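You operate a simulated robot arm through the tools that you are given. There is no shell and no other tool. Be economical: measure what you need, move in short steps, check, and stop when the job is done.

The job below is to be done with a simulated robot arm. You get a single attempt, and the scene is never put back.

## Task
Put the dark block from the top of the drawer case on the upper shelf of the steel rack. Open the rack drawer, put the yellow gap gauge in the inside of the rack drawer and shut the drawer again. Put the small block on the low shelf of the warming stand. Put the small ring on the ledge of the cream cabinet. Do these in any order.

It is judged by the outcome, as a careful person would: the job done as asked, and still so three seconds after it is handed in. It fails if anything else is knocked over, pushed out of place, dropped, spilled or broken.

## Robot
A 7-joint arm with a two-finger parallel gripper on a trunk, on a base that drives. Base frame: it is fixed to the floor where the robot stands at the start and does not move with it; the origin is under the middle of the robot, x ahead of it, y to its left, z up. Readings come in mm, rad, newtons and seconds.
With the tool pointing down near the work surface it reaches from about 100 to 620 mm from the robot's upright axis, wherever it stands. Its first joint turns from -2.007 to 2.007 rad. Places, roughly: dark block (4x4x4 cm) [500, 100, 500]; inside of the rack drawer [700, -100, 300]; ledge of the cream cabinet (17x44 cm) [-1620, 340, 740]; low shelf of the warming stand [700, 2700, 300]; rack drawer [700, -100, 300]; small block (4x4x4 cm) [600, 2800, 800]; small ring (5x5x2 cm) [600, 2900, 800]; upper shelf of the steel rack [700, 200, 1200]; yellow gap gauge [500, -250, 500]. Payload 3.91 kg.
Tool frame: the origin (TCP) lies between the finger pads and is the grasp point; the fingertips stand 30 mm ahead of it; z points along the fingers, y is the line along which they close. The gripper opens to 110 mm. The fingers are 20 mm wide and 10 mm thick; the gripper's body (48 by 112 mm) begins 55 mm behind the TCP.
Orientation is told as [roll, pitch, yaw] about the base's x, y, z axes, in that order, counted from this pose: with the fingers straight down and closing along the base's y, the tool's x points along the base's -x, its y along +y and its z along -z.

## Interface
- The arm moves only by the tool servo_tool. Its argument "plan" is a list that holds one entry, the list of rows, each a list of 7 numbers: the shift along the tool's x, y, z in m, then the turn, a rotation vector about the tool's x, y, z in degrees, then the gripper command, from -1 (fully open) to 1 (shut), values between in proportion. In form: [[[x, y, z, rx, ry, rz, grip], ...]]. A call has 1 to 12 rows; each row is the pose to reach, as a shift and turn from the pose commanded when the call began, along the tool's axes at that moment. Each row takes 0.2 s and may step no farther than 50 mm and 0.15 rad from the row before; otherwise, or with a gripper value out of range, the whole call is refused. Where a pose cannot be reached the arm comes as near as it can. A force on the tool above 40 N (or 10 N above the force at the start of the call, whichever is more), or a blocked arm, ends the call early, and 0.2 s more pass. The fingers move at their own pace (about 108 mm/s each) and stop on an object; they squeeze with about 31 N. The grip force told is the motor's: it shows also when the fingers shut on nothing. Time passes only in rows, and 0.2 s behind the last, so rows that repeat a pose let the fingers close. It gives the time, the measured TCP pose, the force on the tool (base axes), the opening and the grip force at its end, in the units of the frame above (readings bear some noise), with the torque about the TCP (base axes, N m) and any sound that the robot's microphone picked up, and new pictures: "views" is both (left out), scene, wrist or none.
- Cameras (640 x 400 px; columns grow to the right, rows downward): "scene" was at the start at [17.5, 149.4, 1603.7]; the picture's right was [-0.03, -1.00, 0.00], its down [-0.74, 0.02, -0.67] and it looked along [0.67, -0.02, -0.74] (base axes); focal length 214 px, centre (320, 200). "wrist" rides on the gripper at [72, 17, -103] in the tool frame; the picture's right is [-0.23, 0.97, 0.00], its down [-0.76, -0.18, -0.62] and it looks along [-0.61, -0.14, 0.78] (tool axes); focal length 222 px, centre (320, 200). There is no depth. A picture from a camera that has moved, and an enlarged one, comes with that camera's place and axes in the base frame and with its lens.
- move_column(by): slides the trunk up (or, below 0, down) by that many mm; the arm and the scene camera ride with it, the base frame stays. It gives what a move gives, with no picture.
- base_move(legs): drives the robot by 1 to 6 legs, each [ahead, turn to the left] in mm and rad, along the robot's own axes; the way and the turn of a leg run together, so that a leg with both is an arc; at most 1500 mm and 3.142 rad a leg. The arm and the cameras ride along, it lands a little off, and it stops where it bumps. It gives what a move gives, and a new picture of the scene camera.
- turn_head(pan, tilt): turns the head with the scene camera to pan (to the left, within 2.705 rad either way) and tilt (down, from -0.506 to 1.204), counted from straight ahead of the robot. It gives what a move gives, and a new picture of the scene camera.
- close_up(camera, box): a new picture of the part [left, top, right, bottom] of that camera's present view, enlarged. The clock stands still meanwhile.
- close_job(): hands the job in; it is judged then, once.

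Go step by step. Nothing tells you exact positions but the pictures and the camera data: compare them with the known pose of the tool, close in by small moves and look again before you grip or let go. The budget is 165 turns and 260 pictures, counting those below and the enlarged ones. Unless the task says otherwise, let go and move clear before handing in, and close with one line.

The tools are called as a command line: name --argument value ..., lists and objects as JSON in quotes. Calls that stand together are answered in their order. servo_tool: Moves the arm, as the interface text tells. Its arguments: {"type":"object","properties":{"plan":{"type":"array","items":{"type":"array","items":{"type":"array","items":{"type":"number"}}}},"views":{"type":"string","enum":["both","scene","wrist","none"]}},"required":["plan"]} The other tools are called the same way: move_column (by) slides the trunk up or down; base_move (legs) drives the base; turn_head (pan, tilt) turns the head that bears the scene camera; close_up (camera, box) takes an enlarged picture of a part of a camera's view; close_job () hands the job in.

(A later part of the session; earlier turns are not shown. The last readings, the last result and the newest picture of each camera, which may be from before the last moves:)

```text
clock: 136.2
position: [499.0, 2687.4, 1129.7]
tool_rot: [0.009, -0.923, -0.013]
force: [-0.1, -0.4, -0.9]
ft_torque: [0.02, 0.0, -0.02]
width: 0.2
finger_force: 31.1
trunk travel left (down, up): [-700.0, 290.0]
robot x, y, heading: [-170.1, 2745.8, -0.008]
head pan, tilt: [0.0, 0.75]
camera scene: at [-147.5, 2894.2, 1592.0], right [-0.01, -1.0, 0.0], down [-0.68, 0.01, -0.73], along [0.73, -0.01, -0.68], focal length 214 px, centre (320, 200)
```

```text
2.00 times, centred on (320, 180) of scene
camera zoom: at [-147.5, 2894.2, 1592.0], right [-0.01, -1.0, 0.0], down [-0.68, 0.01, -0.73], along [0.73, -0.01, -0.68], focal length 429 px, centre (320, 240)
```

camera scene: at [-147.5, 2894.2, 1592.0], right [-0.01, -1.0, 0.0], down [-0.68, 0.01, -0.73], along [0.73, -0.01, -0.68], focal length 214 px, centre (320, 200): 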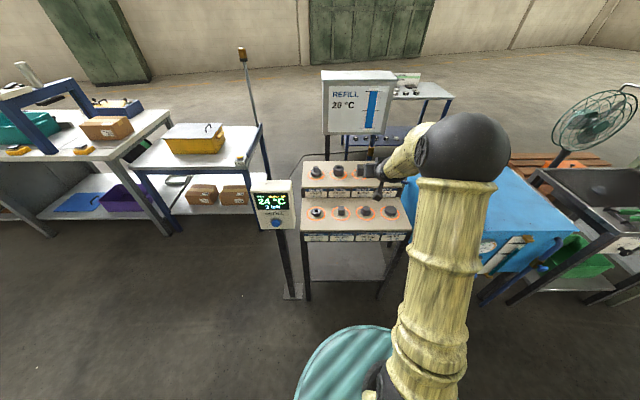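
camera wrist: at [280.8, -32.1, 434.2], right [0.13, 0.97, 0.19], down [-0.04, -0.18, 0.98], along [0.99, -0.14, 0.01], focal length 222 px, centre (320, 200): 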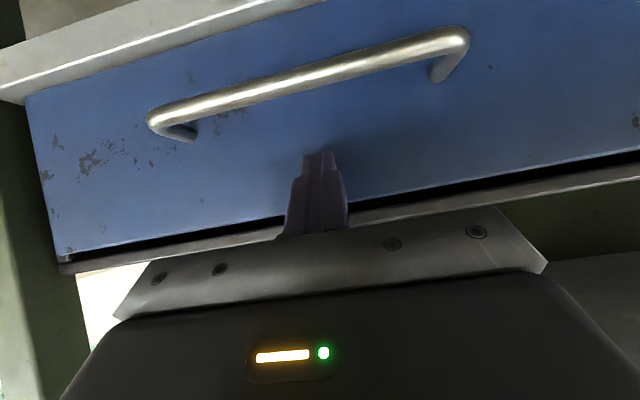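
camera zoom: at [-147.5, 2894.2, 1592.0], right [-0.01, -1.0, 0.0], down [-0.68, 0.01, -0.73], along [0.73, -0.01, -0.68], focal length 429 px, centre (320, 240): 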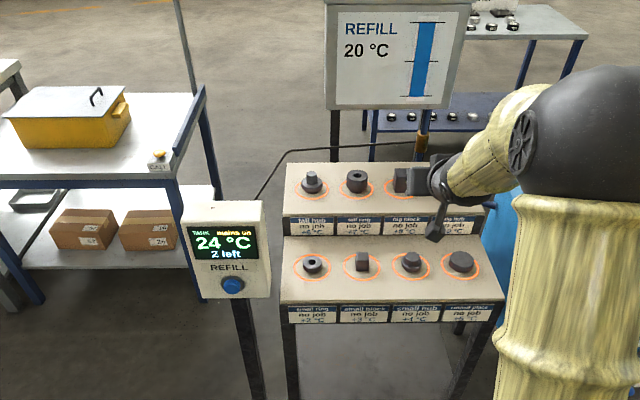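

The stand has labelled seats and a display. I'll read them before touching anything.

close_up --camera "scene" --box '[290, 150, 420, 250]'

close_up --camera "scene" --box '[240, 170, 310, 240]'

close_up --camera "scene" --box '[290, 220, 420, 300]'

close_up --camera "scene" --box '[310, 60, 410, 140]'

```text
4.00 times, centred on (355, 200) of scene
camera zoom: at [-147.5, 2894.2, 1592.0], right [-0.01, -1.0, 0.0], down [-0.68, 0.01, -0.73], along [0.73, -0.01, -0.68], focal length 858 px, centre (180, 200)
```

zoom: 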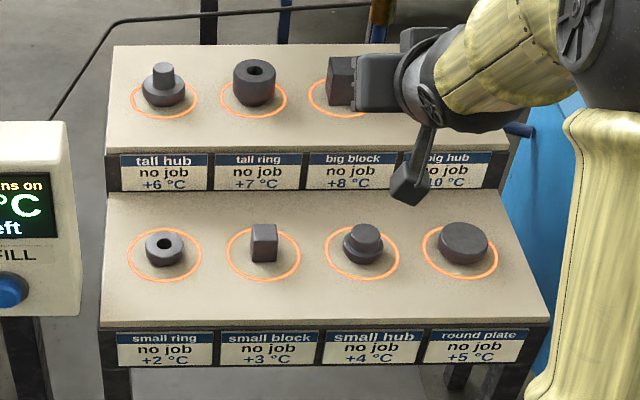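

```text
5.71 times, centred on (275, 205) of scene
camera zoom: at [-147.5, 2894.2, 1592.0], right [-0.01, -1.0, 0.0], down [-0.68, 0.01, -0.73], along [0.73, -0.01, -0.68], focal length 1226 px, centre (577, 171)
```

zoom: 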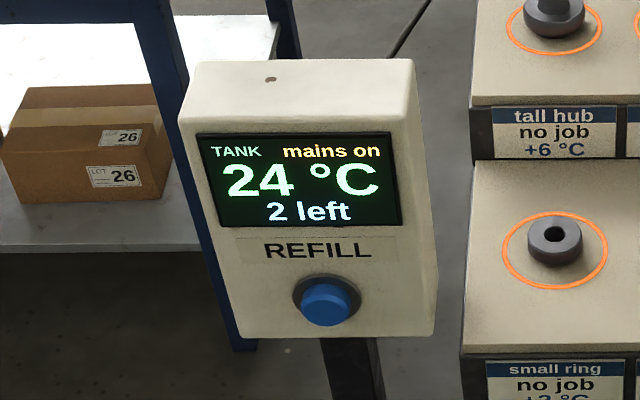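

```text
4.92 times, centred on (355, 260) of scene
camera zoom: at [-147.5, 2894.2, 1592.0], right [-0.01, -1.0, 0.0], down [-0.68, 0.01, -0.73], along [0.73, -0.01, -0.68], focal length 1056 px, centre (148, -95)
```

zoom: 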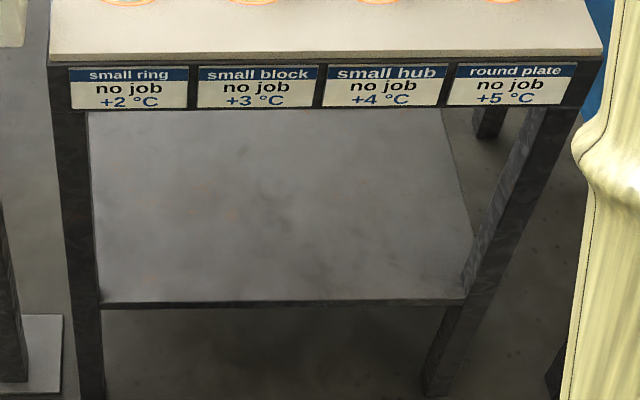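

```text
5.00 times, centred on (360, 100) of scene
camera zoom: at [-147.5, 2894.2, 1592.0], right [-0.01, -1.0, 0.0], down [-0.68, 0.01, -0.73], along [0.73, -0.01, -0.68], focal length 1072 px, centre (120, 700)
```

zoom: 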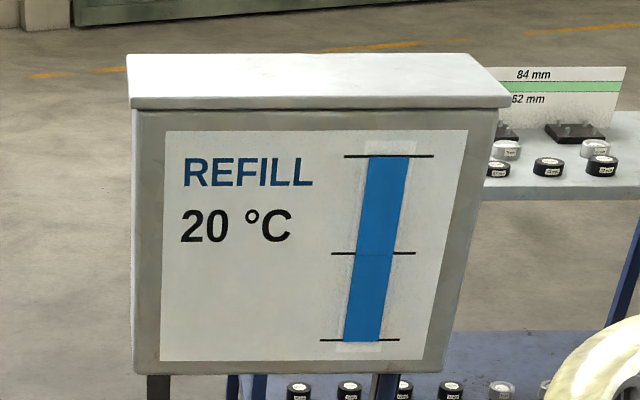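

Only the small ring and small block concern this job; the seats' labels just name the parts, so REFILL stays untouched. The ring is near (603, 2904) and the block near (611, 2777), on a tier at z≈790. I'll set the tilt for the block and come down.

servo_tool --plan '[[[0, 0.03, -0.02, 0, 4, 0, 0.5], [0, 0.06, -0.04, 0, 8, 0, 0], [0, 0.09, -0.06, 0, 11.7, 0, -0.3], [0, 0.09, -0.06, 0, 11.7, 0, -0.3]]]' --views "none"

move_column --by -270

base_move --legs '[[70, 0]]'

close_up --camera "wrist" --box '[0, 0, 640, 400]'

```text
clock: 137.2
position: [450.9, 2777.9, 1167.1]
tool_rot: [0.01, -0.721, -0.011]
force: [0.0, 0.7, -0.1]
ft_torque: [0.0, -0.02, 0.06]
width: 71.4
finger_force: 0.0
trunk travel left (down, up): [-700.0, 290.0]
robot x, y, heading: [-171.1, 2741.8, -0.007]
head pan, tilt: [0.0, 0.75]
```

```text
clock: 139.9
position: [452.0, 2776.8, 897.3]
tool_rot: [0.008, -0.719, -0.012]
force: [0.1, -0.2, 0.3]
ft_torque: [-0.01, 0.01, 0.0]
width: 71.7
finger_force: 0.0
trunk travel left (down, up): [-430.0, 560.0]
robot x, y, heading: [-171.6, 2742.6, -0.018]
head pan, tilt: [0.0, 0.75]
```

```text
clock: 141.0
position: [521.6, 2775.9, 896.0]
tool_rot: [0.008, -0.719, -0.01]
force: [-0.2, -0.5, -0.1]
ft_torque: [0.01, 0.02, -0.01]
width: 71.4
finger_force: 0.1
trunk travel left (down, up): [-430.0, 560.0]
robot x, y, heading: [-98.8, 2745.3, -0.014]
head pan, tilt: [0.0, 0.75]
camera scene: at [-77.1, 2893.4, 1322.0], right [-0.01, -1.0, 0.0], down [-0.68, 0.01, -0.73], along [0.73, -0.01, -0.68], focal length 214 px, centre (320, 200)
```

scene: 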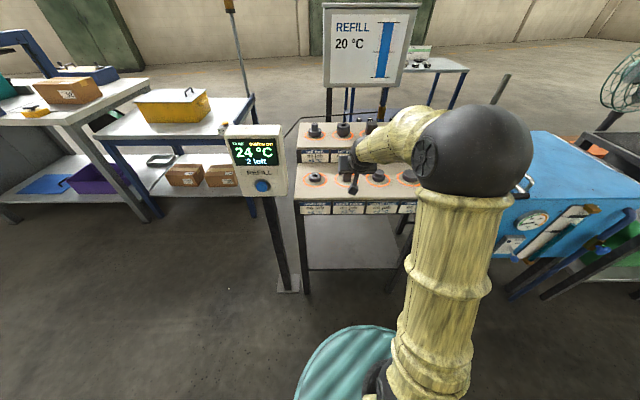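

```text
1.00 times, centred on (320, 200) of wrist (not enlarged: the box is as wide or as high as the picture)
camera zoom: at [398.8, 2794.6, 926.1], right [0.18, 0.97, 0.16], down [0.16, -0.18, 0.97], along [0.97, -0.15, -0.19], focal length 222 px, centre (320, 200)
```

zoom: 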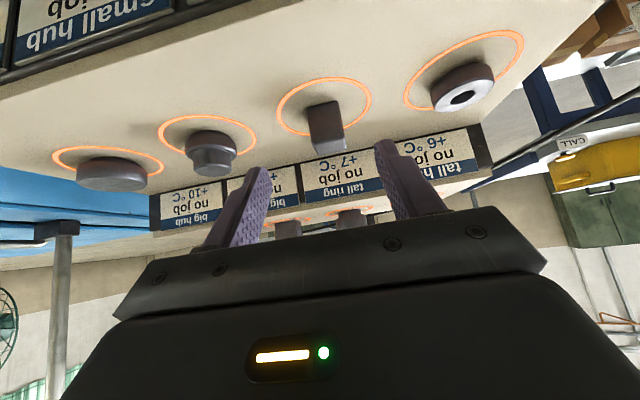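

The block is near (615, 2779), centred between the fingers. Moving closer: 60 mm ahead and 40 mm down.

base_move --legs '[[60, 0]]'

move_column --by -45

close_up --camera "wrist" --box '[0, 0, 640, 400]'

```text
clock: 142.1
position: [583.0, 2775.4, 896.6]
tool_rot: [0.009, -0.72, -0.01]
force: [0.1, 0.6, -0.9]
ft_torque: [0.0, -0.03, 0.01]
width: 71.8
finger_force: 0.1
trunk travel left (down, up): [-430.0, 560.0]
robot x, y, heading: [-37.3, 2744.2, -0.006]
head pan, tilt: [0.0, 0.75]
camera scene: at [-16.0, 2892.8, 1321.9], right [-0.01, -1.0, 0.0], down [-0.68, 0.01, -0.73], along [0.73, -0.01, -0.68], focal length 214 px, centre (320, 200)
```

scene: 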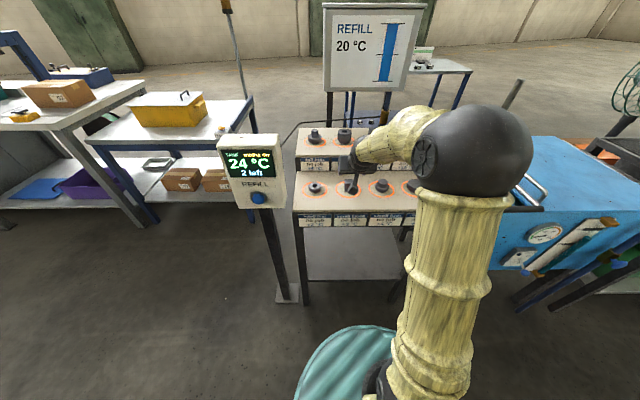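

```text
clock: 142.9
position: [582.7, 2775.4, 851.3]
tool_rot: [0.007, -0.72, -0.009]
force: [0.5, 0.6, 0.2]
ft_torque: [0.02, 0.0, 0.01]
width: 71.2
finger_force: 0.1
trunk travel left (down, up): [-385.0, 605.0]
robot x, y, heading: [-42.4, 2740.3, -0.009]
head pan, tilt: [0.0, 0.75]
```

```text
1.00 times, centred on (320, 200) of wrist (not enlarged: the box is as wide or as high as the picture)
camera zoom: at [459.8, 2794.2, 881.2], right [0.18, 0.97, 0.16], down [0.16, -0.18, 0.97], along [0.97, -0.14, -0.19], focal length 222 px, centre (320, 200)
```

zoom: 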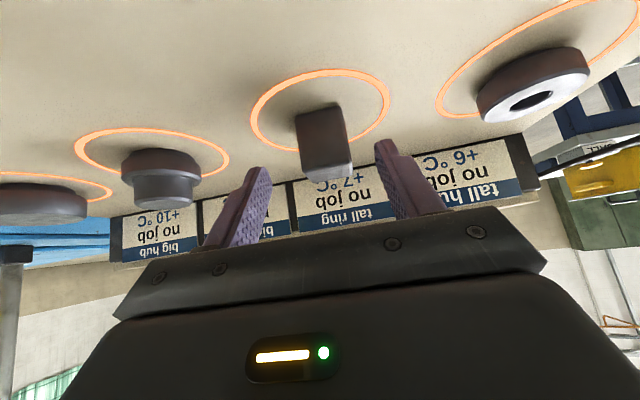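

close_up --camera "wrist" --box '[240, 60, 420, 220]'

close_up --camera "scene" --box '[290, 120, 430, 220]'

```text
2.50 times, centred on (330, 140) of wrist
camera zoom: at [459.8, 2794.2, 881.2], right [0.18, 0.97, 0.16], down [0.16, -0.18, 0.97], along [0.97, -0.14, -0.19], focal length 555 px, centre (295, 350)
```

zoom: 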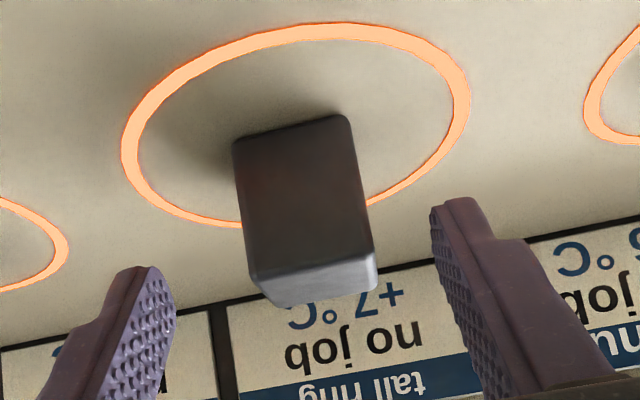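

```text
4.00 times, centred on (360, 170) of scene
camera zoom: at [-16.3, 2892.7, 1277.0], right [-0.01, -1.0, 0.0], down [-0.68, 0.01, -0.73], along [0.73, -0.01, -0.68], focal length 858 px, centre (160, 320)
```

zoom: 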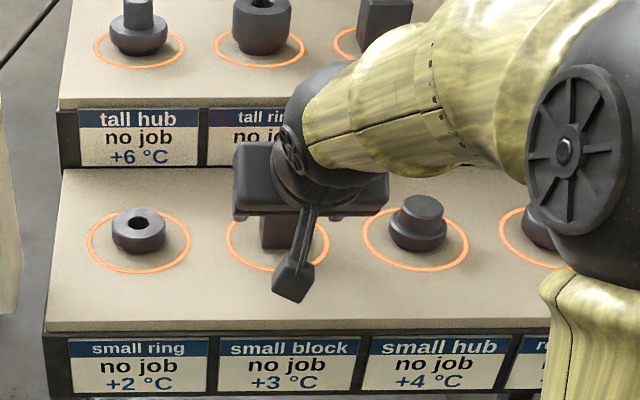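

The block's front face is at x≈600 on a surface at z≈792, y≈2782. That means advancing 34 mm along the tool with a 7 mm y shift, then closing.

servo_tool --plan '[[[0, 0.007, 0.01, 0, 0, 0, -0.3], [0, 0.007, 0.02, 0, 0, 0, -0.3], [0, 0.007, 0.028, 0, 0, 0, -0.3], [0, 0.007, 0.033, 0, 0, 0, -0.3], [0, 0.007, 0.033, 0, 0, 0, 0.3], [0, 0.007, 0.033, 0, 0, 0, 1], [0, 0.007, 0.033, 0, 0, 0, 1], [0, 0.007, 0.033, 0, 0, 0, 1]]]' --views "wrist"

```text
clock: 144.7
position: [603.8, 2783.5, 830.0]
tool_rot: [0.008, -0.722, -0.01]
force: [2.3, -1.1, 13.2]
ft_torque: [-0.31, 0.07, 0.09]
width: 31.2
finger_force: 31.0
trunk travel left (down, up): [-385.0, 605.0]
robot x, y, heading: [-40.0, 2740.5, -0.011]
head pan, tilt: [0.0, 0.75]
camera wrist: at [481.3, 2801.3, 858.3], right [0.17, 0.97, 0.16], down [0.16, -0.19, 0.97], along [0.97, -0.14, -0.19], focal length 222 px, centre (320, 200)
```

wrist: 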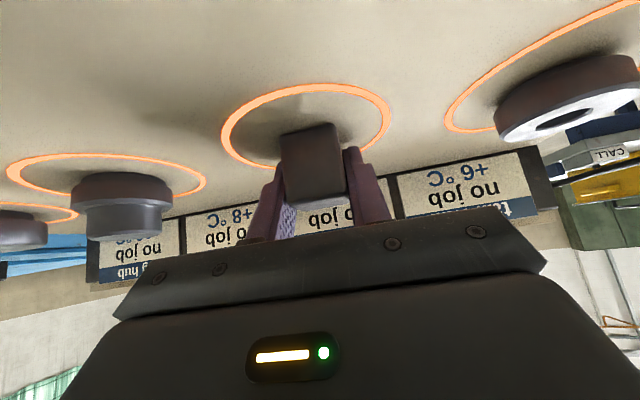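

Gripped at 31 mm. Lift with the trunk, back off, then lower toward the low shelf.

move_column --by 80

base_move --legs '[[-300, 0]]'

move_column --by -400

turn_head --pan 0.0 --tilt 0.6

close_up --camera "wrist" --box '[0, 0, 640, 400]'

```text
clock: 145.9
position: [603.7, 2783.0, 907.9]
tool_rot: [0.008, -0.719, -0.009]
force: [0.0, 0.2, -3.2]
ft_torque: [-0.02, 0.0, 0.0]
width: 31.0
finger_force: 30.7
trunk travel left (down, up): [-465.0, 525.0]
robot x, y, heading: [-44.0, 2739.8, -0.008]
head pan, tilt: [0.0, 0.75]
```

```text
clock: 148.2
position: [304.7, 2784.2, 908.0]
tool_rot: [0.009, -0.719, -0.014]
force: [0.2, 0.6, -2.4]
ft_torque: [-0.04, -0.01, 0.02]
width: 31.3
finger_force: 31.0
trunk travel left (down, up): [-465.0, 525.0]
robot x, y, heading: [-341.6, 2742.8, -0.017]
head pan, tilt: [0.0, 0.75]
camera scene: at [-315.4, 2896.5, 1357.0], right [-0.01, -1.0, 0.0], down [-0.68, 0.01, -0.73], along [0.73, -0.01, -0.68], focal length 214 px, centre (320, 200)
```

scene: 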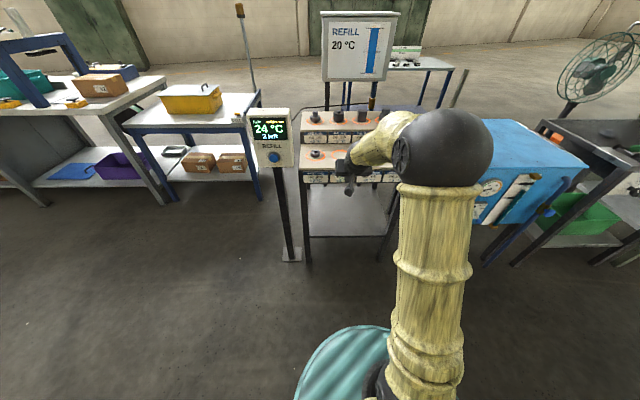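

```text
clock: 152.0
position: [303.9, 2783.3, 507.5]
tool_rot: [0.008, -0.718, -0.015]
force: [-0.3, -0.3, -3.0]
ft_torque: [0.0, -0.02, -0.01]
width: 31.3
finger_force: 31.5
trunk travel left (down, up): [-65.0, 925.0]
robot x, y, heading: [-338.8, 2744.7, -0.01]
head pan, tilt: [0.0, 0.75]
```

```text
clock: 152.7
position: [304.5, 2784.4, 507.1]
tool_rot: [0.009, -0.719, -0.013]
force: [0.1, -0.8, -3.2]
ft_torque: [-0.03, 0.01, -0.01]
width: 31.1
finger_force: 31.2
trunk travel left (down, up): [-65.0, 925.0]
robot x, y, heading: [-343.0, 2743.4, -0.013]
head pan, tilt: [0.0, 0.6]
camera scene: at [-310.0, 2896.4, 969.8], right [-0.01, -1.0, 0.0], down [-0.57, 0.01, -0.82], along [0.82, -0.01, -0.57], focal length 214 px, centre (320, 200)
```

scene: 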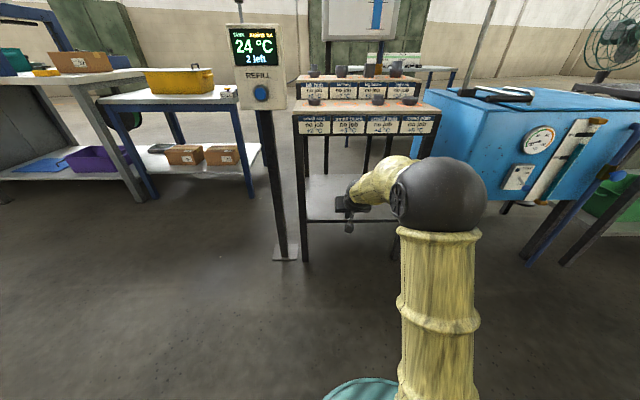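

```text
1.00 times, centred on (320, 200) of wrist (not enlarged: the box is as wide or as high as the picture)
camera zoom: at [181.7, 2803.0, 536.8], right [0.18, 0.97, 0.16], down [0.16, -0.19, 0.97], along [0.97, -0.15, -0.19], focal length 222 px, centre (320, 200)
```

zoom: 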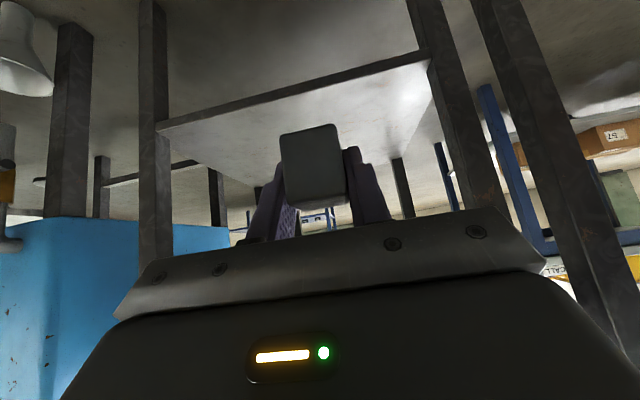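

The low shelf looks to be at z≈265–285 with its front edge at x≈512. I'll lower fully here, in front of the stand, and see how low the tilted tool can go.

move_column --by -65

servo_tool --plan '[[[0.0165, 0, 0.0188, 0, 0, 0, 1], [0.033, 0, 0.0375, 0, 0, 0, 1], [0.0495, 0, 0.056, 0, 0, 0, 1], [0.066, 0, 0.075, 0, 0, 0, 1], [0.066, 0, 0.075, 0, 0, 0, 1]]]'

```text
clock: 153.8
position: [303.5, 2784.9, 442.2]
tool_rot: [0.009, -0.719, -0.014]
force: [0.0, 0.5, -3.1]
ft_torque: [0.02, -0.01, -0.03]
width: 31.2
finger_force: 31.2
trunk travel left (down, up): [0.0, 990.0]
robot x, y, heading: [-342.0, 2743.4, -0.018]
head pan, tilt: [0.0, 0.6]
```

```text
clock: 155.0
position: [303.5, 2784.4, 340.9]
tool_rot: [0.007, -0.718, -0.015]
force: [0.3, 0.0, -2.8]
ft_torque: [0.01, -0.03, 0.0]
width: 31.1
finger_force: 31.4
trunk travel left (down, up): [0.0, 990.0]
robot x, y, heading: [-341.4, 2747.4, -0.012]
head pan, tilt: [0.0, 0.6]
camera scene: at [-310.0, 2896.4, 904.8], right [-0.01, -1.0, 0.0], down [-0.57, 0.01, -0.82], along [0.82, -0.01, -0.57], focal length 214 px, centre (320, 200)
camera wrist: at [181.8, 2803.8, 370.3], right [0.18, 0.97, 0.16], down [0.16, -0.19, 0.97], along [0.97, -0.15, -0.19], focal length 222 px, centre (320, 200)
```

scene: 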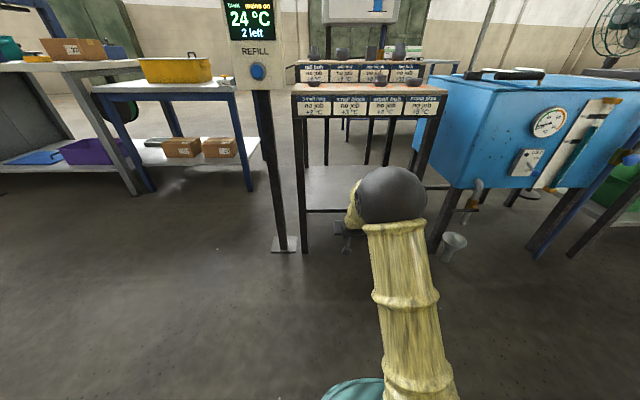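
wrist: 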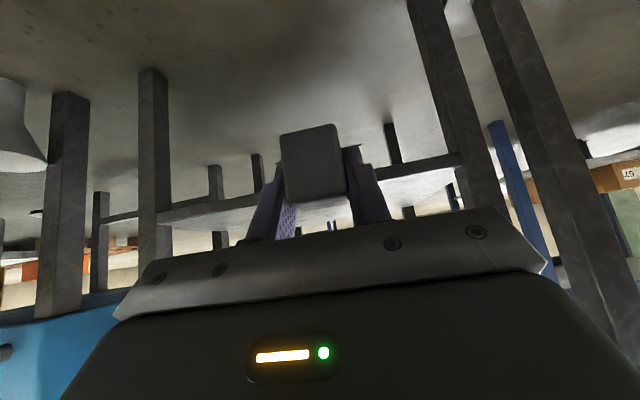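

The lower position is reachable, and the shelf top triangulates to z≈292 with its front edge at x≈498. I'll raise 10 mm, drive in 265 and check.

servo_tool --plan '[[[-0.0066, 0, -0.0075, 0, 0, 0, 1], [-0.0066, 0, -0.0075, 0, 0, 0, 1]]]' --views "none"

base_move --legs '[[180, 0]]'

close_up --camera "wrist" --box '[0, 0, 640, 400]'

```text
clock: 155.6
position: [304.2, 2785.2, 351.5]
tool_rot: [0.009, -0.719, -0.015]
force: [0.1, 0.0, -2.9]
ft_torque: [-0.02, -0.04, -0.01]
width: 31.1
finger_force: 30.8
trunk travel left (down, up): [0.0, 990.0]
robot x, y, heading: [-339.8, 2745.7, -0.016]
head pan, tilt: [0.0, 0.6]
```

```text
clock: 157.2
position: [484.4, 2784.4, 350.2]
tool_rot: [0.009, -0.719, -0.012]
force: [0.5, -0.5, -2.5]
ft_torque: [0.0, 0.03, 0.03]
width: 30.8
finger_force: 31.0
trunk travel left (down, up): [0.0, 990.0]
robot x, y, heading: [-162.0, 2742.9, -0.018]
head pan, tilt: [0.0, 0.6]
camera scene: at [-129.4, 2894.0, 904.8], right [-0.01, -1.0, 0.0], down [-0.57, 0.01, -0.82], along [0.82, -0.01, -0.57], focal length 214 px, centre (320, 200)
```

scene: 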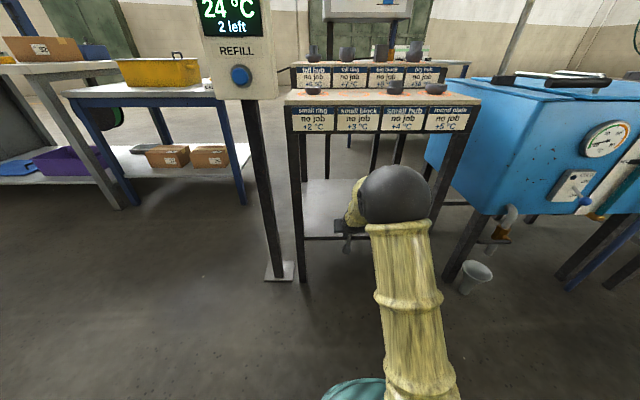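

```text
1.00 times, centred on (320, 200) of wrist (not enlarged: the box is as wide or as high as the picture)
camera zoom: at [362.5, 2802.2, 380.7], right [0.18, 0.97, 0.16], down [0.16, -0.19, 0.97], along [0.97, -0.15, -0.19], focal length 222 px, centre (320, 200)
```

zoom: 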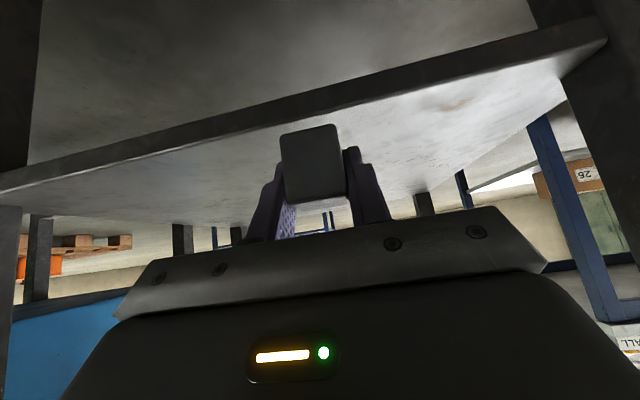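

The block bottom clears the shelf edge. Driving 95 more, then lowering to contact.

base_move --legs '[[95, 0]]'

servo_tool --plan '[[[0.0053, 0, 0.006, 0, 0, 0, 1], [0.0106, 0, 0.012, 0, 0, 0, 1], [0.0132, 0, 0.015, 0, 0, 0, 1], [0.0158, 0, 0.018, 0, 0, 0, 1], [0.0178, 0, 0.0203, 0, 0, 0, 1]]]' --views "wrist"

```text
clock: 158.4
position: [581.1, 2782.5, 350.8]
tool_rot: [0.009, -0.72, -0.012]
force: [0.4, 0.4, -3.5]
ft_torque: [0.0, -0.02, -0.01]
width: 31.2
finger_force: 30.8
trunk travel left (down, up): [0.0, 990.0]
robot x, y, heading: [-59.1, 2738.1, -0.01]
head pan, tilt: [0.0, 0.6]
camera scene: at [-33.7, 2892.7, 904.8], right [-0.01, -1.0, 0.0], down [-0.57, 0.01, -0.82], along [0.82, -0.01, -0.57], focal length 214 px, centre (320, 200)
```

scene: 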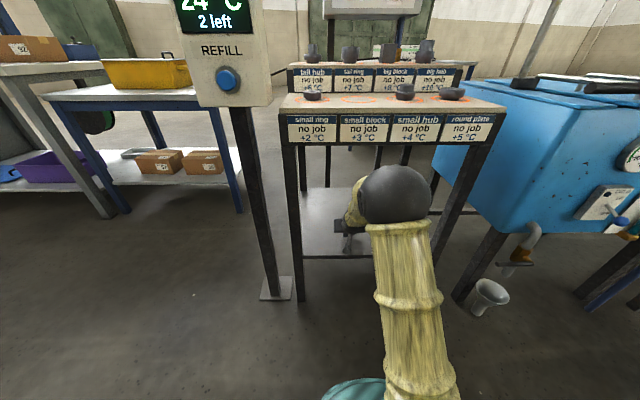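

```text
clock: 159.6
position: [581.2, 2780.5, 329.7]
tool_rot: [0.009, -0.728, -0.013]
force: [-8.3, 0.1, 25.0]
ft_torque: [-0.51, 0.45, -0.14]
width: 31.2
finger_force: 30.4
trunk travel left (down, up): [0.0, 990.0]
robot x, y, heading: [-61.1, 2746.3, -0.01]
head pan, tilt: [0.0, 0.6]
camera wrist: at [458.2, 2801.0, 357.6], right [0.18, 0.97, 0.16], down [0.15, -0.19, 0.97], along [0.97, -0.15, -0.18], focal length 222 px, centre (320, 200)
```

wrist: 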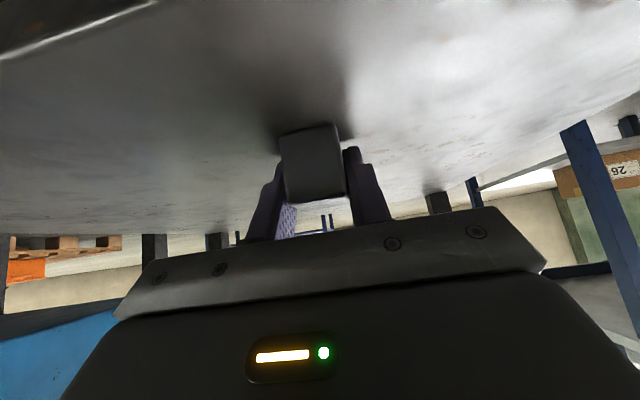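

Contact at TCP z≈330. I'll ease off 2 mm, release and retreat along the tool axis.

servo_tool --plan '[[[-0.001, 0, -0.001, 0, 0, 0, 1], [-0.001, 0, -0.001, 0, 0, 0, 0.5], [-0.001, 0, -0.001, 0, 0, 0, 0.2], [-0.001, 0, -0.001, 0, 0, 0, 0.2], [-0.001, 0, -0.03, 0, 0, 0, 0.2], [-0.001, 0, -0.06, 0, 0, 0, 0.2], [-0.001, 0, -0.08, 0, 0, 0, 0.2]]]' --views "wrist"

```text
clock: 161.2
position: [528.3, 2782.7, 384.3]
tool_rot: [0.008, -0.717, -0.015]
force: [-0.1, -0.1, 0.5]
ft_torque: [-0.01, -0.01, 0.0]
width: 43.6
finger_force: 0.0
trunk travel left (down, up): [0.0, 990.0]
robot x, y, heading: [-66.6, 2739.9, -0.014]
head pan, tilt: [0.0, 0.6]
camera wrist: at [406.0, 2801.5, 414.4], right [0.18, 0.97, 0.16], down [0.16, -0.19, 0.97], along [0.97, -0.15, -0.19], focal length 222 px, centre (320, 200)
```

wrist: 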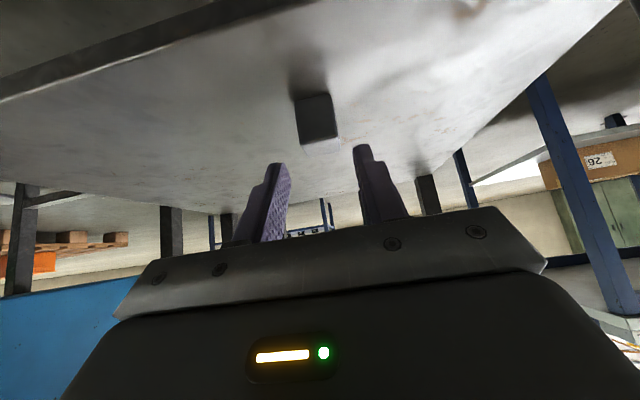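

The block is set on the low shelf. Next is the ring near (605, 2904, ~800): back off, raise the trunk, steepen the tool and shift left.

base_move --legs '[[-200, 0]]'

move_column --by 400

move_column --by 110

servo_tool --plan '[[[0, 0.04, 0, 0, 4, 0, 0], [0, 0.08, 0, 0, 8, 0, -0.3], [0, 0.12, 0, 0, 11, 0, -0.6], [0, 0.12, 0, 0, 11, 0, -0.6]]]' --views "none"

base_move --legs '[[180, 0]]'

close_up --camera "wrist" --box '[0, 0, 640, 400]'

```text
clock: 163.0
position: [329.8, 2783.4, 385.2]
tool_rot: [0.009, -0.721, -0.017]
force: [-0.9, -0.9, 0.0]
ft_torque: [-0.03, 0.0, -0.01]
width: 44.2
finger_force: 0.2
trunk travel left (down, up): [0.0, 990.0]
robot x, y, heading: [-263.4, 2745.0, -0.017]
head pan, tilt: [0.0, 0.6]
camera scene: at [-233.8, 2895.6, 904.9], right [-0.02, -1.0, 0.0], down [-0.56, 0.01, -0.82], along [0.82, -0.01, -0.57], focal length 214 px, centre (320, 200)
```

scene: 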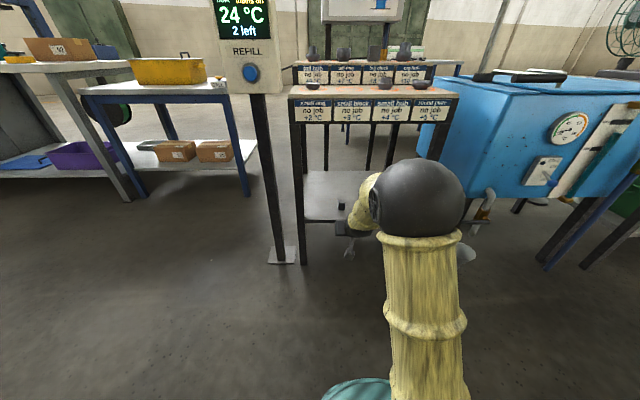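

```text
clock: 166.8
position: [328.6, 2783.8, 784.6]
tool_rot: [0.009, -0.719, -0.016]
force: [0.0, -0.2, 0.4]
ft_torque: [0.0, -0.02, -0.03]
width: 43.9
finger_force: 0.1
trunk travel left (down, up): [-400.0, 590.0]
robot x, y, heading: [-262.0, 2743.2, -0.017]
head pan, tilt: [0.0, 0.6]
```

```text
clock: 168.2
position: [327.5, 2782.8, 895.6]
tool_rot: [0.008, -0.719, -0.017]
force: [1.2, 0.1, -0.1]
ft_torque: [-0.01, -0.03, 0.02]
width: 44.2
finger_force: 0.1
trunk travel left (down, up): [-510.0, 480.0]
robot x, y, heading: [-264.9, 2744.3, -0.018]
head pan, tilt: [0.0, 0.6]
```

```text
clock: 169.2
position: [330.2, 2901.6, 894.6]
tool_rot: [0.007, -0.526, -0.016]
force: [-0.7, 1.7, -0.7]
ft_torque: [0.0, -0.04, 0.02]
width: 88.0
finger_force: 0.0
trunk travel left (down, up): [-510.0, 480.0]
robot x, y, heading: [-263.8, 2745.7, -0.019]
head pan, tilt: [0.0, 0.6]
```

```text
clock: 170.9
position: [511.8, 2899.8, 895.1]
tool_rot: [0.005, -0.527, -0.013]
force: [0.1, -0.3, -0.1]
ft_torque: [0.01, 0.01, -0.02]
width: 88.3
finger_force: 0.1
trunk travel left (down, up): [-510.0, 480.0]
robot x, y, heading: [-81.8, 2740.8, -0.014]
head pan, tilt: [0.0, 0.6]
camera scene: at [-52.7, 2892.7, 1414.8], right [-0.02, -1.0, 0.0], down [-0.57, 0.01, -0.82], along [0.82, -0.01, -0.57], focal length 214 px, centre (320, 200)
```

scene: 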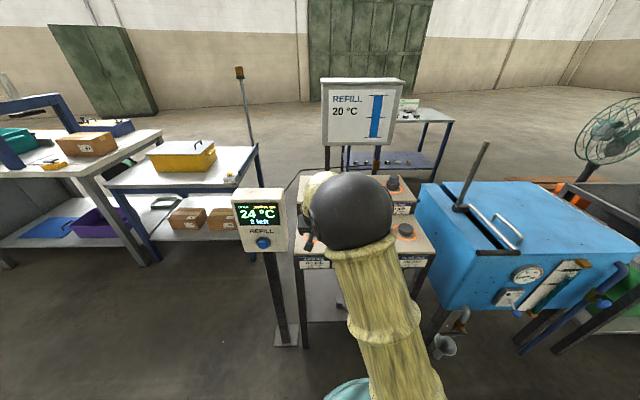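

```text
1.00 times, centred on (320, 200) of wrist (not enlarged: the box is as wide or as high as the picture)
camera zoom: at [396.8, 2918.3, 947.6], right [0.21, 0.97, 0.12], down [0.34, -0.19, 0.92], along [0.92, -0.15, -0.37], focal length 222 px, centre (320, 200)
```

zoom: 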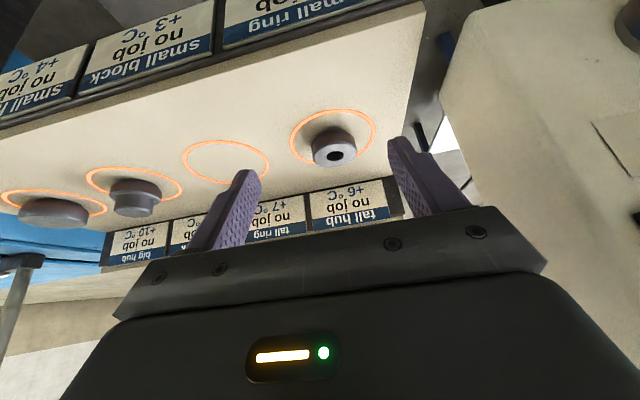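

The ring is near (606, 2906). Driving 60 closer and lowering 40.

base_move --legs '[[60, 0]]'

move_column --by -38

close_up --camera "wrist" --box '[240, 60, 440, 220]'

```text
clock: 171.9
position: [572.4, 2898.0, 895.2]
tool_rot: [0.006, -0.527, -0.014]
force: [-0.5, -0.2, -0.7]
ft_torque: [0.01, 0.01, 0.0]
width: 87.9
finger_force: 0.0
trunk travel left (down, up): [-510.0, 480.0]
robot x, y, heading: [-21.5, 2738.1, -0.014]
head pan, tilt: [0.0, 0.6]
camera scene: at [8.1, 2891.8, 1414.8], right [-0.02, -1.0, 0.0], down [-0.57, 0.01, -0.82], along [0.82, -0.01, -0.57], focal length 214 px, centre (320, 200)
```

scene: 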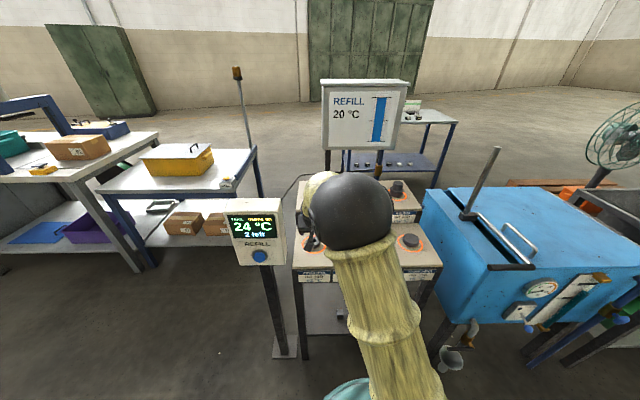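

```text
clock: 172.8
position: [571.8, 2898.0, 856.6]
tool_rot: [0.007, -0.526, -0.015]
force: [-0.4, -0.1, -0.9]
ft_torque: [0.0, 0.02, 0.0]
width: 88.0
finger_force: 0.1
trunk travel left (down, up): [-472.0, 518.0]
robot x, y, heading: [-21.6, 2739.1, -0.018]
head pan, tilt: [0.0, 0.6]
```

```text
2.50 times, centred on (340, 140) of wrist
camera zoom: at [457.1, 2917.4, 909.7], right [0.21, 0.97, 0.12], down [0.34, -0.19, 0.92], along [0.92, -0.15, -0.37], focal length 555 px, centre (270, 350)
```

zoom: 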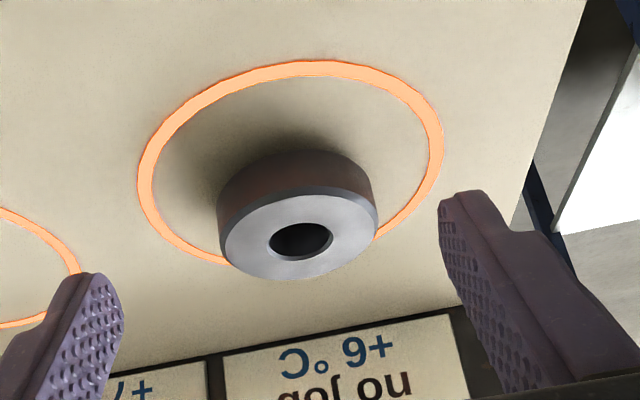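

The ring centre refines to (600, 2907). I'll advance 28 mm along the tool and 9 mm left, then check.

servo_tool --plan '[[[-0.001, 0.0095, 0.01, 0, 0, 0, -0.6], [-0.002, 0.0095, 0.02, 0, 0, 0, -0.6], [-0.003, 0.0095, 0.0284, 0, 0, 0, -0.6], [-0.003, 0.0095, 0.0284, 0, 0, 0, -0.6]]]' --views "wrist"

```text
clock: 173.8
position: [588.3, 2908.0, 835.1]
tool_rot: [0.007, -0.527, -0.015]
force: [0.0, 0.3, -0.1]
ft_torque: [-0.01, 0.0, 0.0]
width: 87.7
finger_force: 0.2
trunk travel left (down, up): [-472.0, 518.0]
robot x, y, heading: [-23.2, 2737.6, -0.011]
head pan, tilt: [0.0, 0.6]
camera wrist: at [473.4, 2927.1, 886.5], right [0.21, 0.97, 0.12], down [0.34, -0.19, 0.92], along [0.92, -0.15, -0.37], focal length 222 px, centre (320, 200)
```

wrist: 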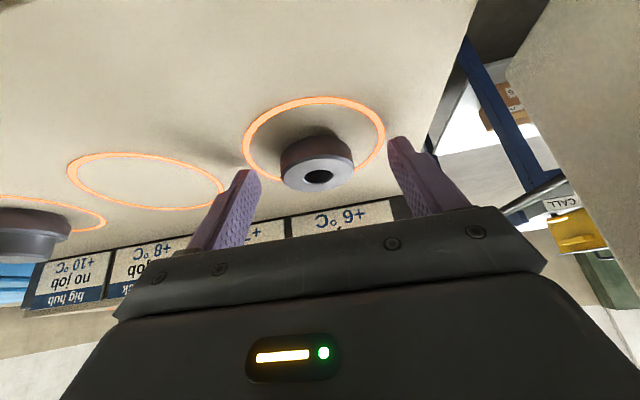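

The ring is centred between the fingers. Down 2 mm and close.

servo_tool --plan '[[[0.001, 0, 0.0017, 0, 0, 0, -0.6], [0.001, 0, 0.0017, 0, 0, 0, 0], [0.001, 0, 0.0017, 0, 0, 0, 1], [0.001, 0, 0.0017, 0, 0, 0, 1], [0.001, 0, 0.0017, 0, 0, 0, 1]]]' --views "wrist"

move_column --by 20

close_up --camera "wrist" --box '[240, 60, 440, 220]'

```text
clock: 175.0
position: [588.6, 2907.6, 832.1]
tool_rot: [0.007, -0.526, -0.014]
force: [0.7, -0.6, 0.4]
ft_torque: [-0.05, -0.03, -0.03]
width: 47.6
finger_force: 30.8
trunk travel left (down, up): [-472.0, 518.0]
robot x, y, heading: [-22.7, 2738.3, -0.019]
head pan, tilt: [0.0, 0.6]
camera wrist: at [473.6, 2926.9, 885.1], right [0.21, 0.97, 0.12], down [0.34, -0.19, 0.92], along [0.92, -0.15, -0.37], focal length 222 px, centre (320, 200)
```

wrist: 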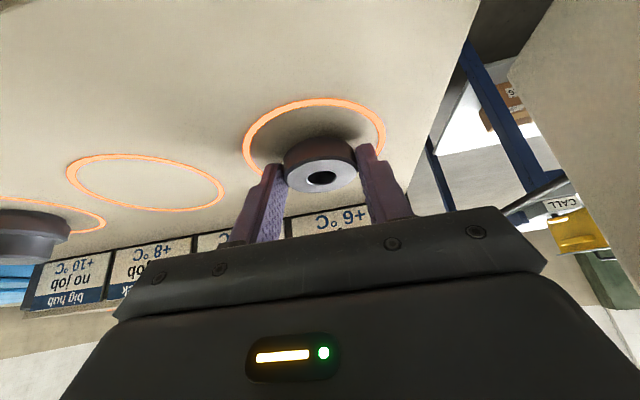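

```text
clock: 175.6
position: [589.1, 2908.5, 852.2]
tool_rot: [0.008, -0.527, -0.014]
force: [-0.2, -0.2, -2.8]
ft_torque: [-0.01, 0.04, 0.01]
width: 47.6
finger_force: 31.2
trunk travel left (down, up): [-492.0, 498.0]
robot x, y, heading: [-22.8, 2739.2, -0.015]
head pan, tilt: [0.0, 0.6]
```

```text
2.50 times, centred on (340, 140) of wrist
camera zoom: at [473.7, 2927.1, 905.0], right [0.21, 0.97, 0.12], down [0.34, -0.19, 0.92], along [0.92, -0.15, -0.37], focal length 555 px, centre (270, 350)
```

zoom: 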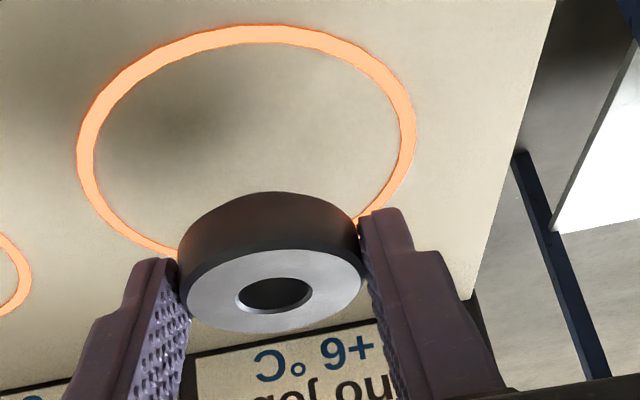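

The ring is held at 47.6 mm. I'll lift it, back off, and head toward the cream cabinet.

move_column --by 120

base_move --legs '[[-250, 0], [0, -1.555], [1200, 0], [700, 0]]'

turn_head --pan -1.3 --tilt 0.45

close_up --camera "scene" --box '[120, 80, 440, 280]'

```text
clock: 177.1
position: [588.8, 2907.8, 973.1]
tool_rot: [0.008, -0.527, -0.014]
force: [-0.1, -0.1, -1.9]
ft_torque: [-0.02, 0.04, 0.0]
width: 47.7
finger_force: 31.2
trunk travel left (down, up): [-612.0, 378.0]
robot x, y, heading: [-21.3, 2742.9, -0.015]
head pan, tilt: [0.0, 0.6]
```

```text
clock: 195.4
position: [-79.0, 245.1, 972.9]
tool_rot: [0.008, -0.528, -1.55]
force: [-0.6, 0.5, -2.5]
ft_torque: [-0.01, -0.01, 0.01]
width: 47.6
finger_force: 31.3
trunk travel left (down, up): [-612.0, 378.0]
robot x, y, heading: [-268.6, 848.7, -1.547]
head pan, tilt: [0.0, 0.6]
camera scene: at [-115.6, 822.7, 1516.8], right [-1.0, -0.02, 0.0], down [-0.01, 0.57, -0.82], along [0.02, -0.82, -0.57], focal length 214 px, centre (320, 200)
```

scene: 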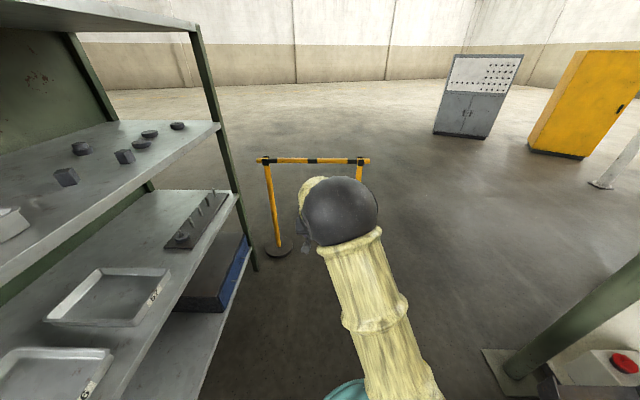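

```text
clock: 196.9
position: [-79.2, 245.6, 971.7]
tool_rot: [0.005, -0.526, -1.549]
force: [-0.7, 0.0, -2.0]
ft_torque: [0.04, 0.01, 0.02]
width: 47.5
finger_force: 30.4
trunk travel left (down, up): [-612.0, 378.0]
robot x, y, heading: [-261.9, 847.2, -1.548]
head pan, tilt: [-1.3, 0.45]
camera scene: at [-205.3, 885.1, 1530.4], right [-0.29, 0.96, 0.0], down [0.42, 0.12, -0.9], along [-0.86, -0.26, -0.44], focal length 214 px, centre (320, 200)
```

scene: 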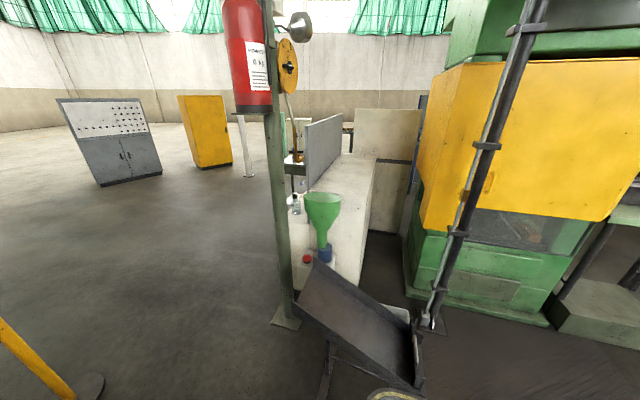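

```text
2.00 times, centred on (280, 180) of scene
camera zoom: at [-205.3, 885.1, 1530.4], right [-0.29, 0.96, 0.0], down [0.42, 0.12, -0.9], along [-0.86, -0.26, -0.44], focal length 429 px, centre (400, 240)
```

zoom: 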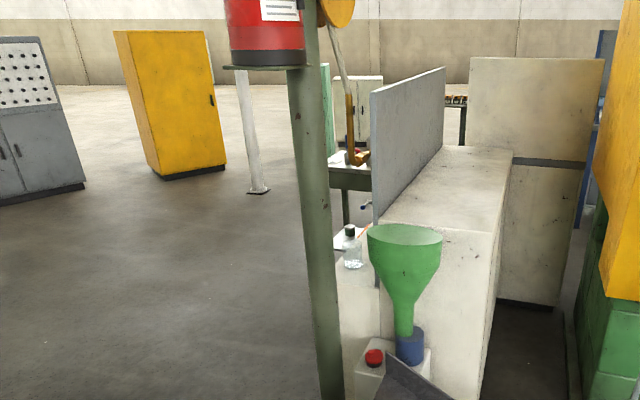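

The ledge is on the far (south) side of the cream cabinet, where a bottle stands. I'll raise the trunk and drive around, keeping clear of the yellow barrier and the pillar.

move_column --by 200

base_move --legs '[[747, 0], [0, -1.033], [1128, 0]]'

turn_head --pan -0.9 --tilt 0.5

close_up --camera "scene" --box '[160, 100, 480, 300]'

```text
clock: 199.1
position: [-78.7, 246.1, 1172.9]
tool_rot: [0.007, -0.527, -1.551]
force: [0.5, 0.0, -2.1]
ft_torque: [0.02, -0.02, 0.0]
width: 47.5
finger_force: 31.2
trunk travel left (down, up): [-812.0, 178.0]
robot x, y, heading: [-269.2, 850.2, -1.552]
head pan, tilt: [-1.3, 0.45]
```

```text
clock: 213.7
position: [-1644.9, -912.7, 1173.1]
tool_rot: [0.007, -0.527, -2.605]
force: [-1.7, -0.6, -2.7]
ft_torque: [0.0, -0.03, -0.01]
width: 47.5
finger_force: 30.7
trunk travel left (down, up): [-812.0, 178.0]
robot x, y, heading: [-1213.8, -450.8, -2.606]
head pan, tilt: [-1.3, 0.45]
camera scene: at [-1151.8, -489.1, 1730.4], right [0.69, 0.72, 0.0], down [0.31, -0.3, -0.9], along [-0.65, 0.62, -0.44], focal length 214 px, centre (320, 200)
```

scene: 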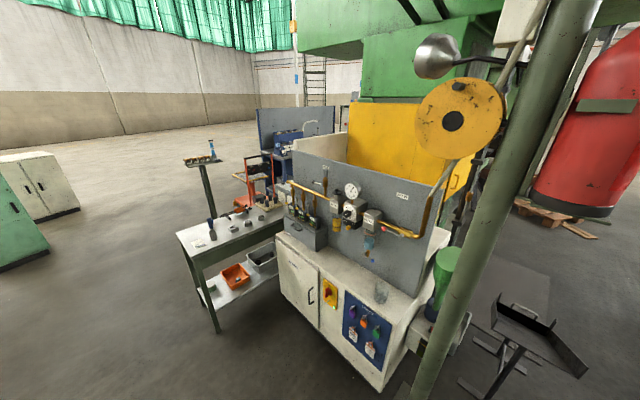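

```text
clock: 214.6
position: [-1645.9, -913.3, 1172.8]
tool_rot: [0.005, -0.527, -2.604]
force: [0.1, -0.1, -2.2]
ft_torque: [0.05, -0.01, -0.02]
width: 47.6
finger_force: 30.8
trunk travel left (down, up): [-812.0, 178.0]
robot x, y, heading: [-1214.7, -447.1, -2.609]
head pan, tilt: [-0.901, 0.499]
camera scene: at [-1170.2, -519.9, 1725.9], right [0.36, 0.93, 0.0], down [0.45, -0.17, -0.88], along [-0.82, 0.31, -0.48], focal length 214 px, centre (320, 200)
```

scene: 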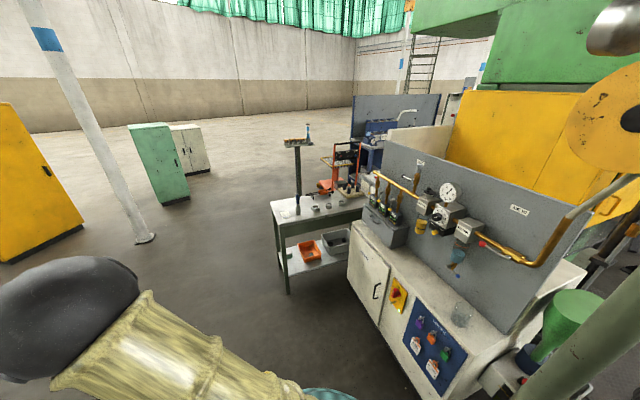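

```text
2.00 times, centred on (320, 200) of scene
camera zoom: at [-1170.2, -519.9, 1725.9], right [0.36, 0.93, 0.0], down [0.45, -0.17, -0.88], along [-0.82, 0.31, -0.48], focal length 429 px, centre (320, 200)
```

zoom: 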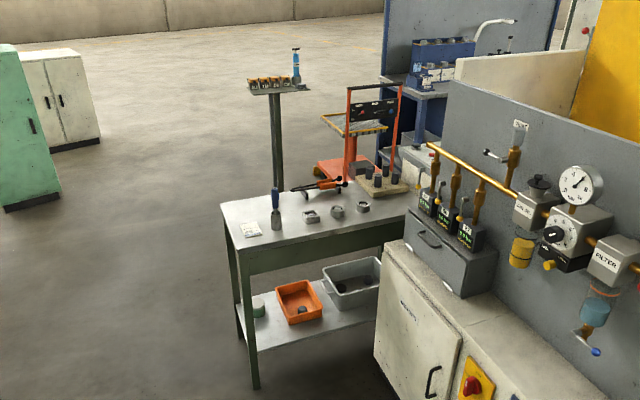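

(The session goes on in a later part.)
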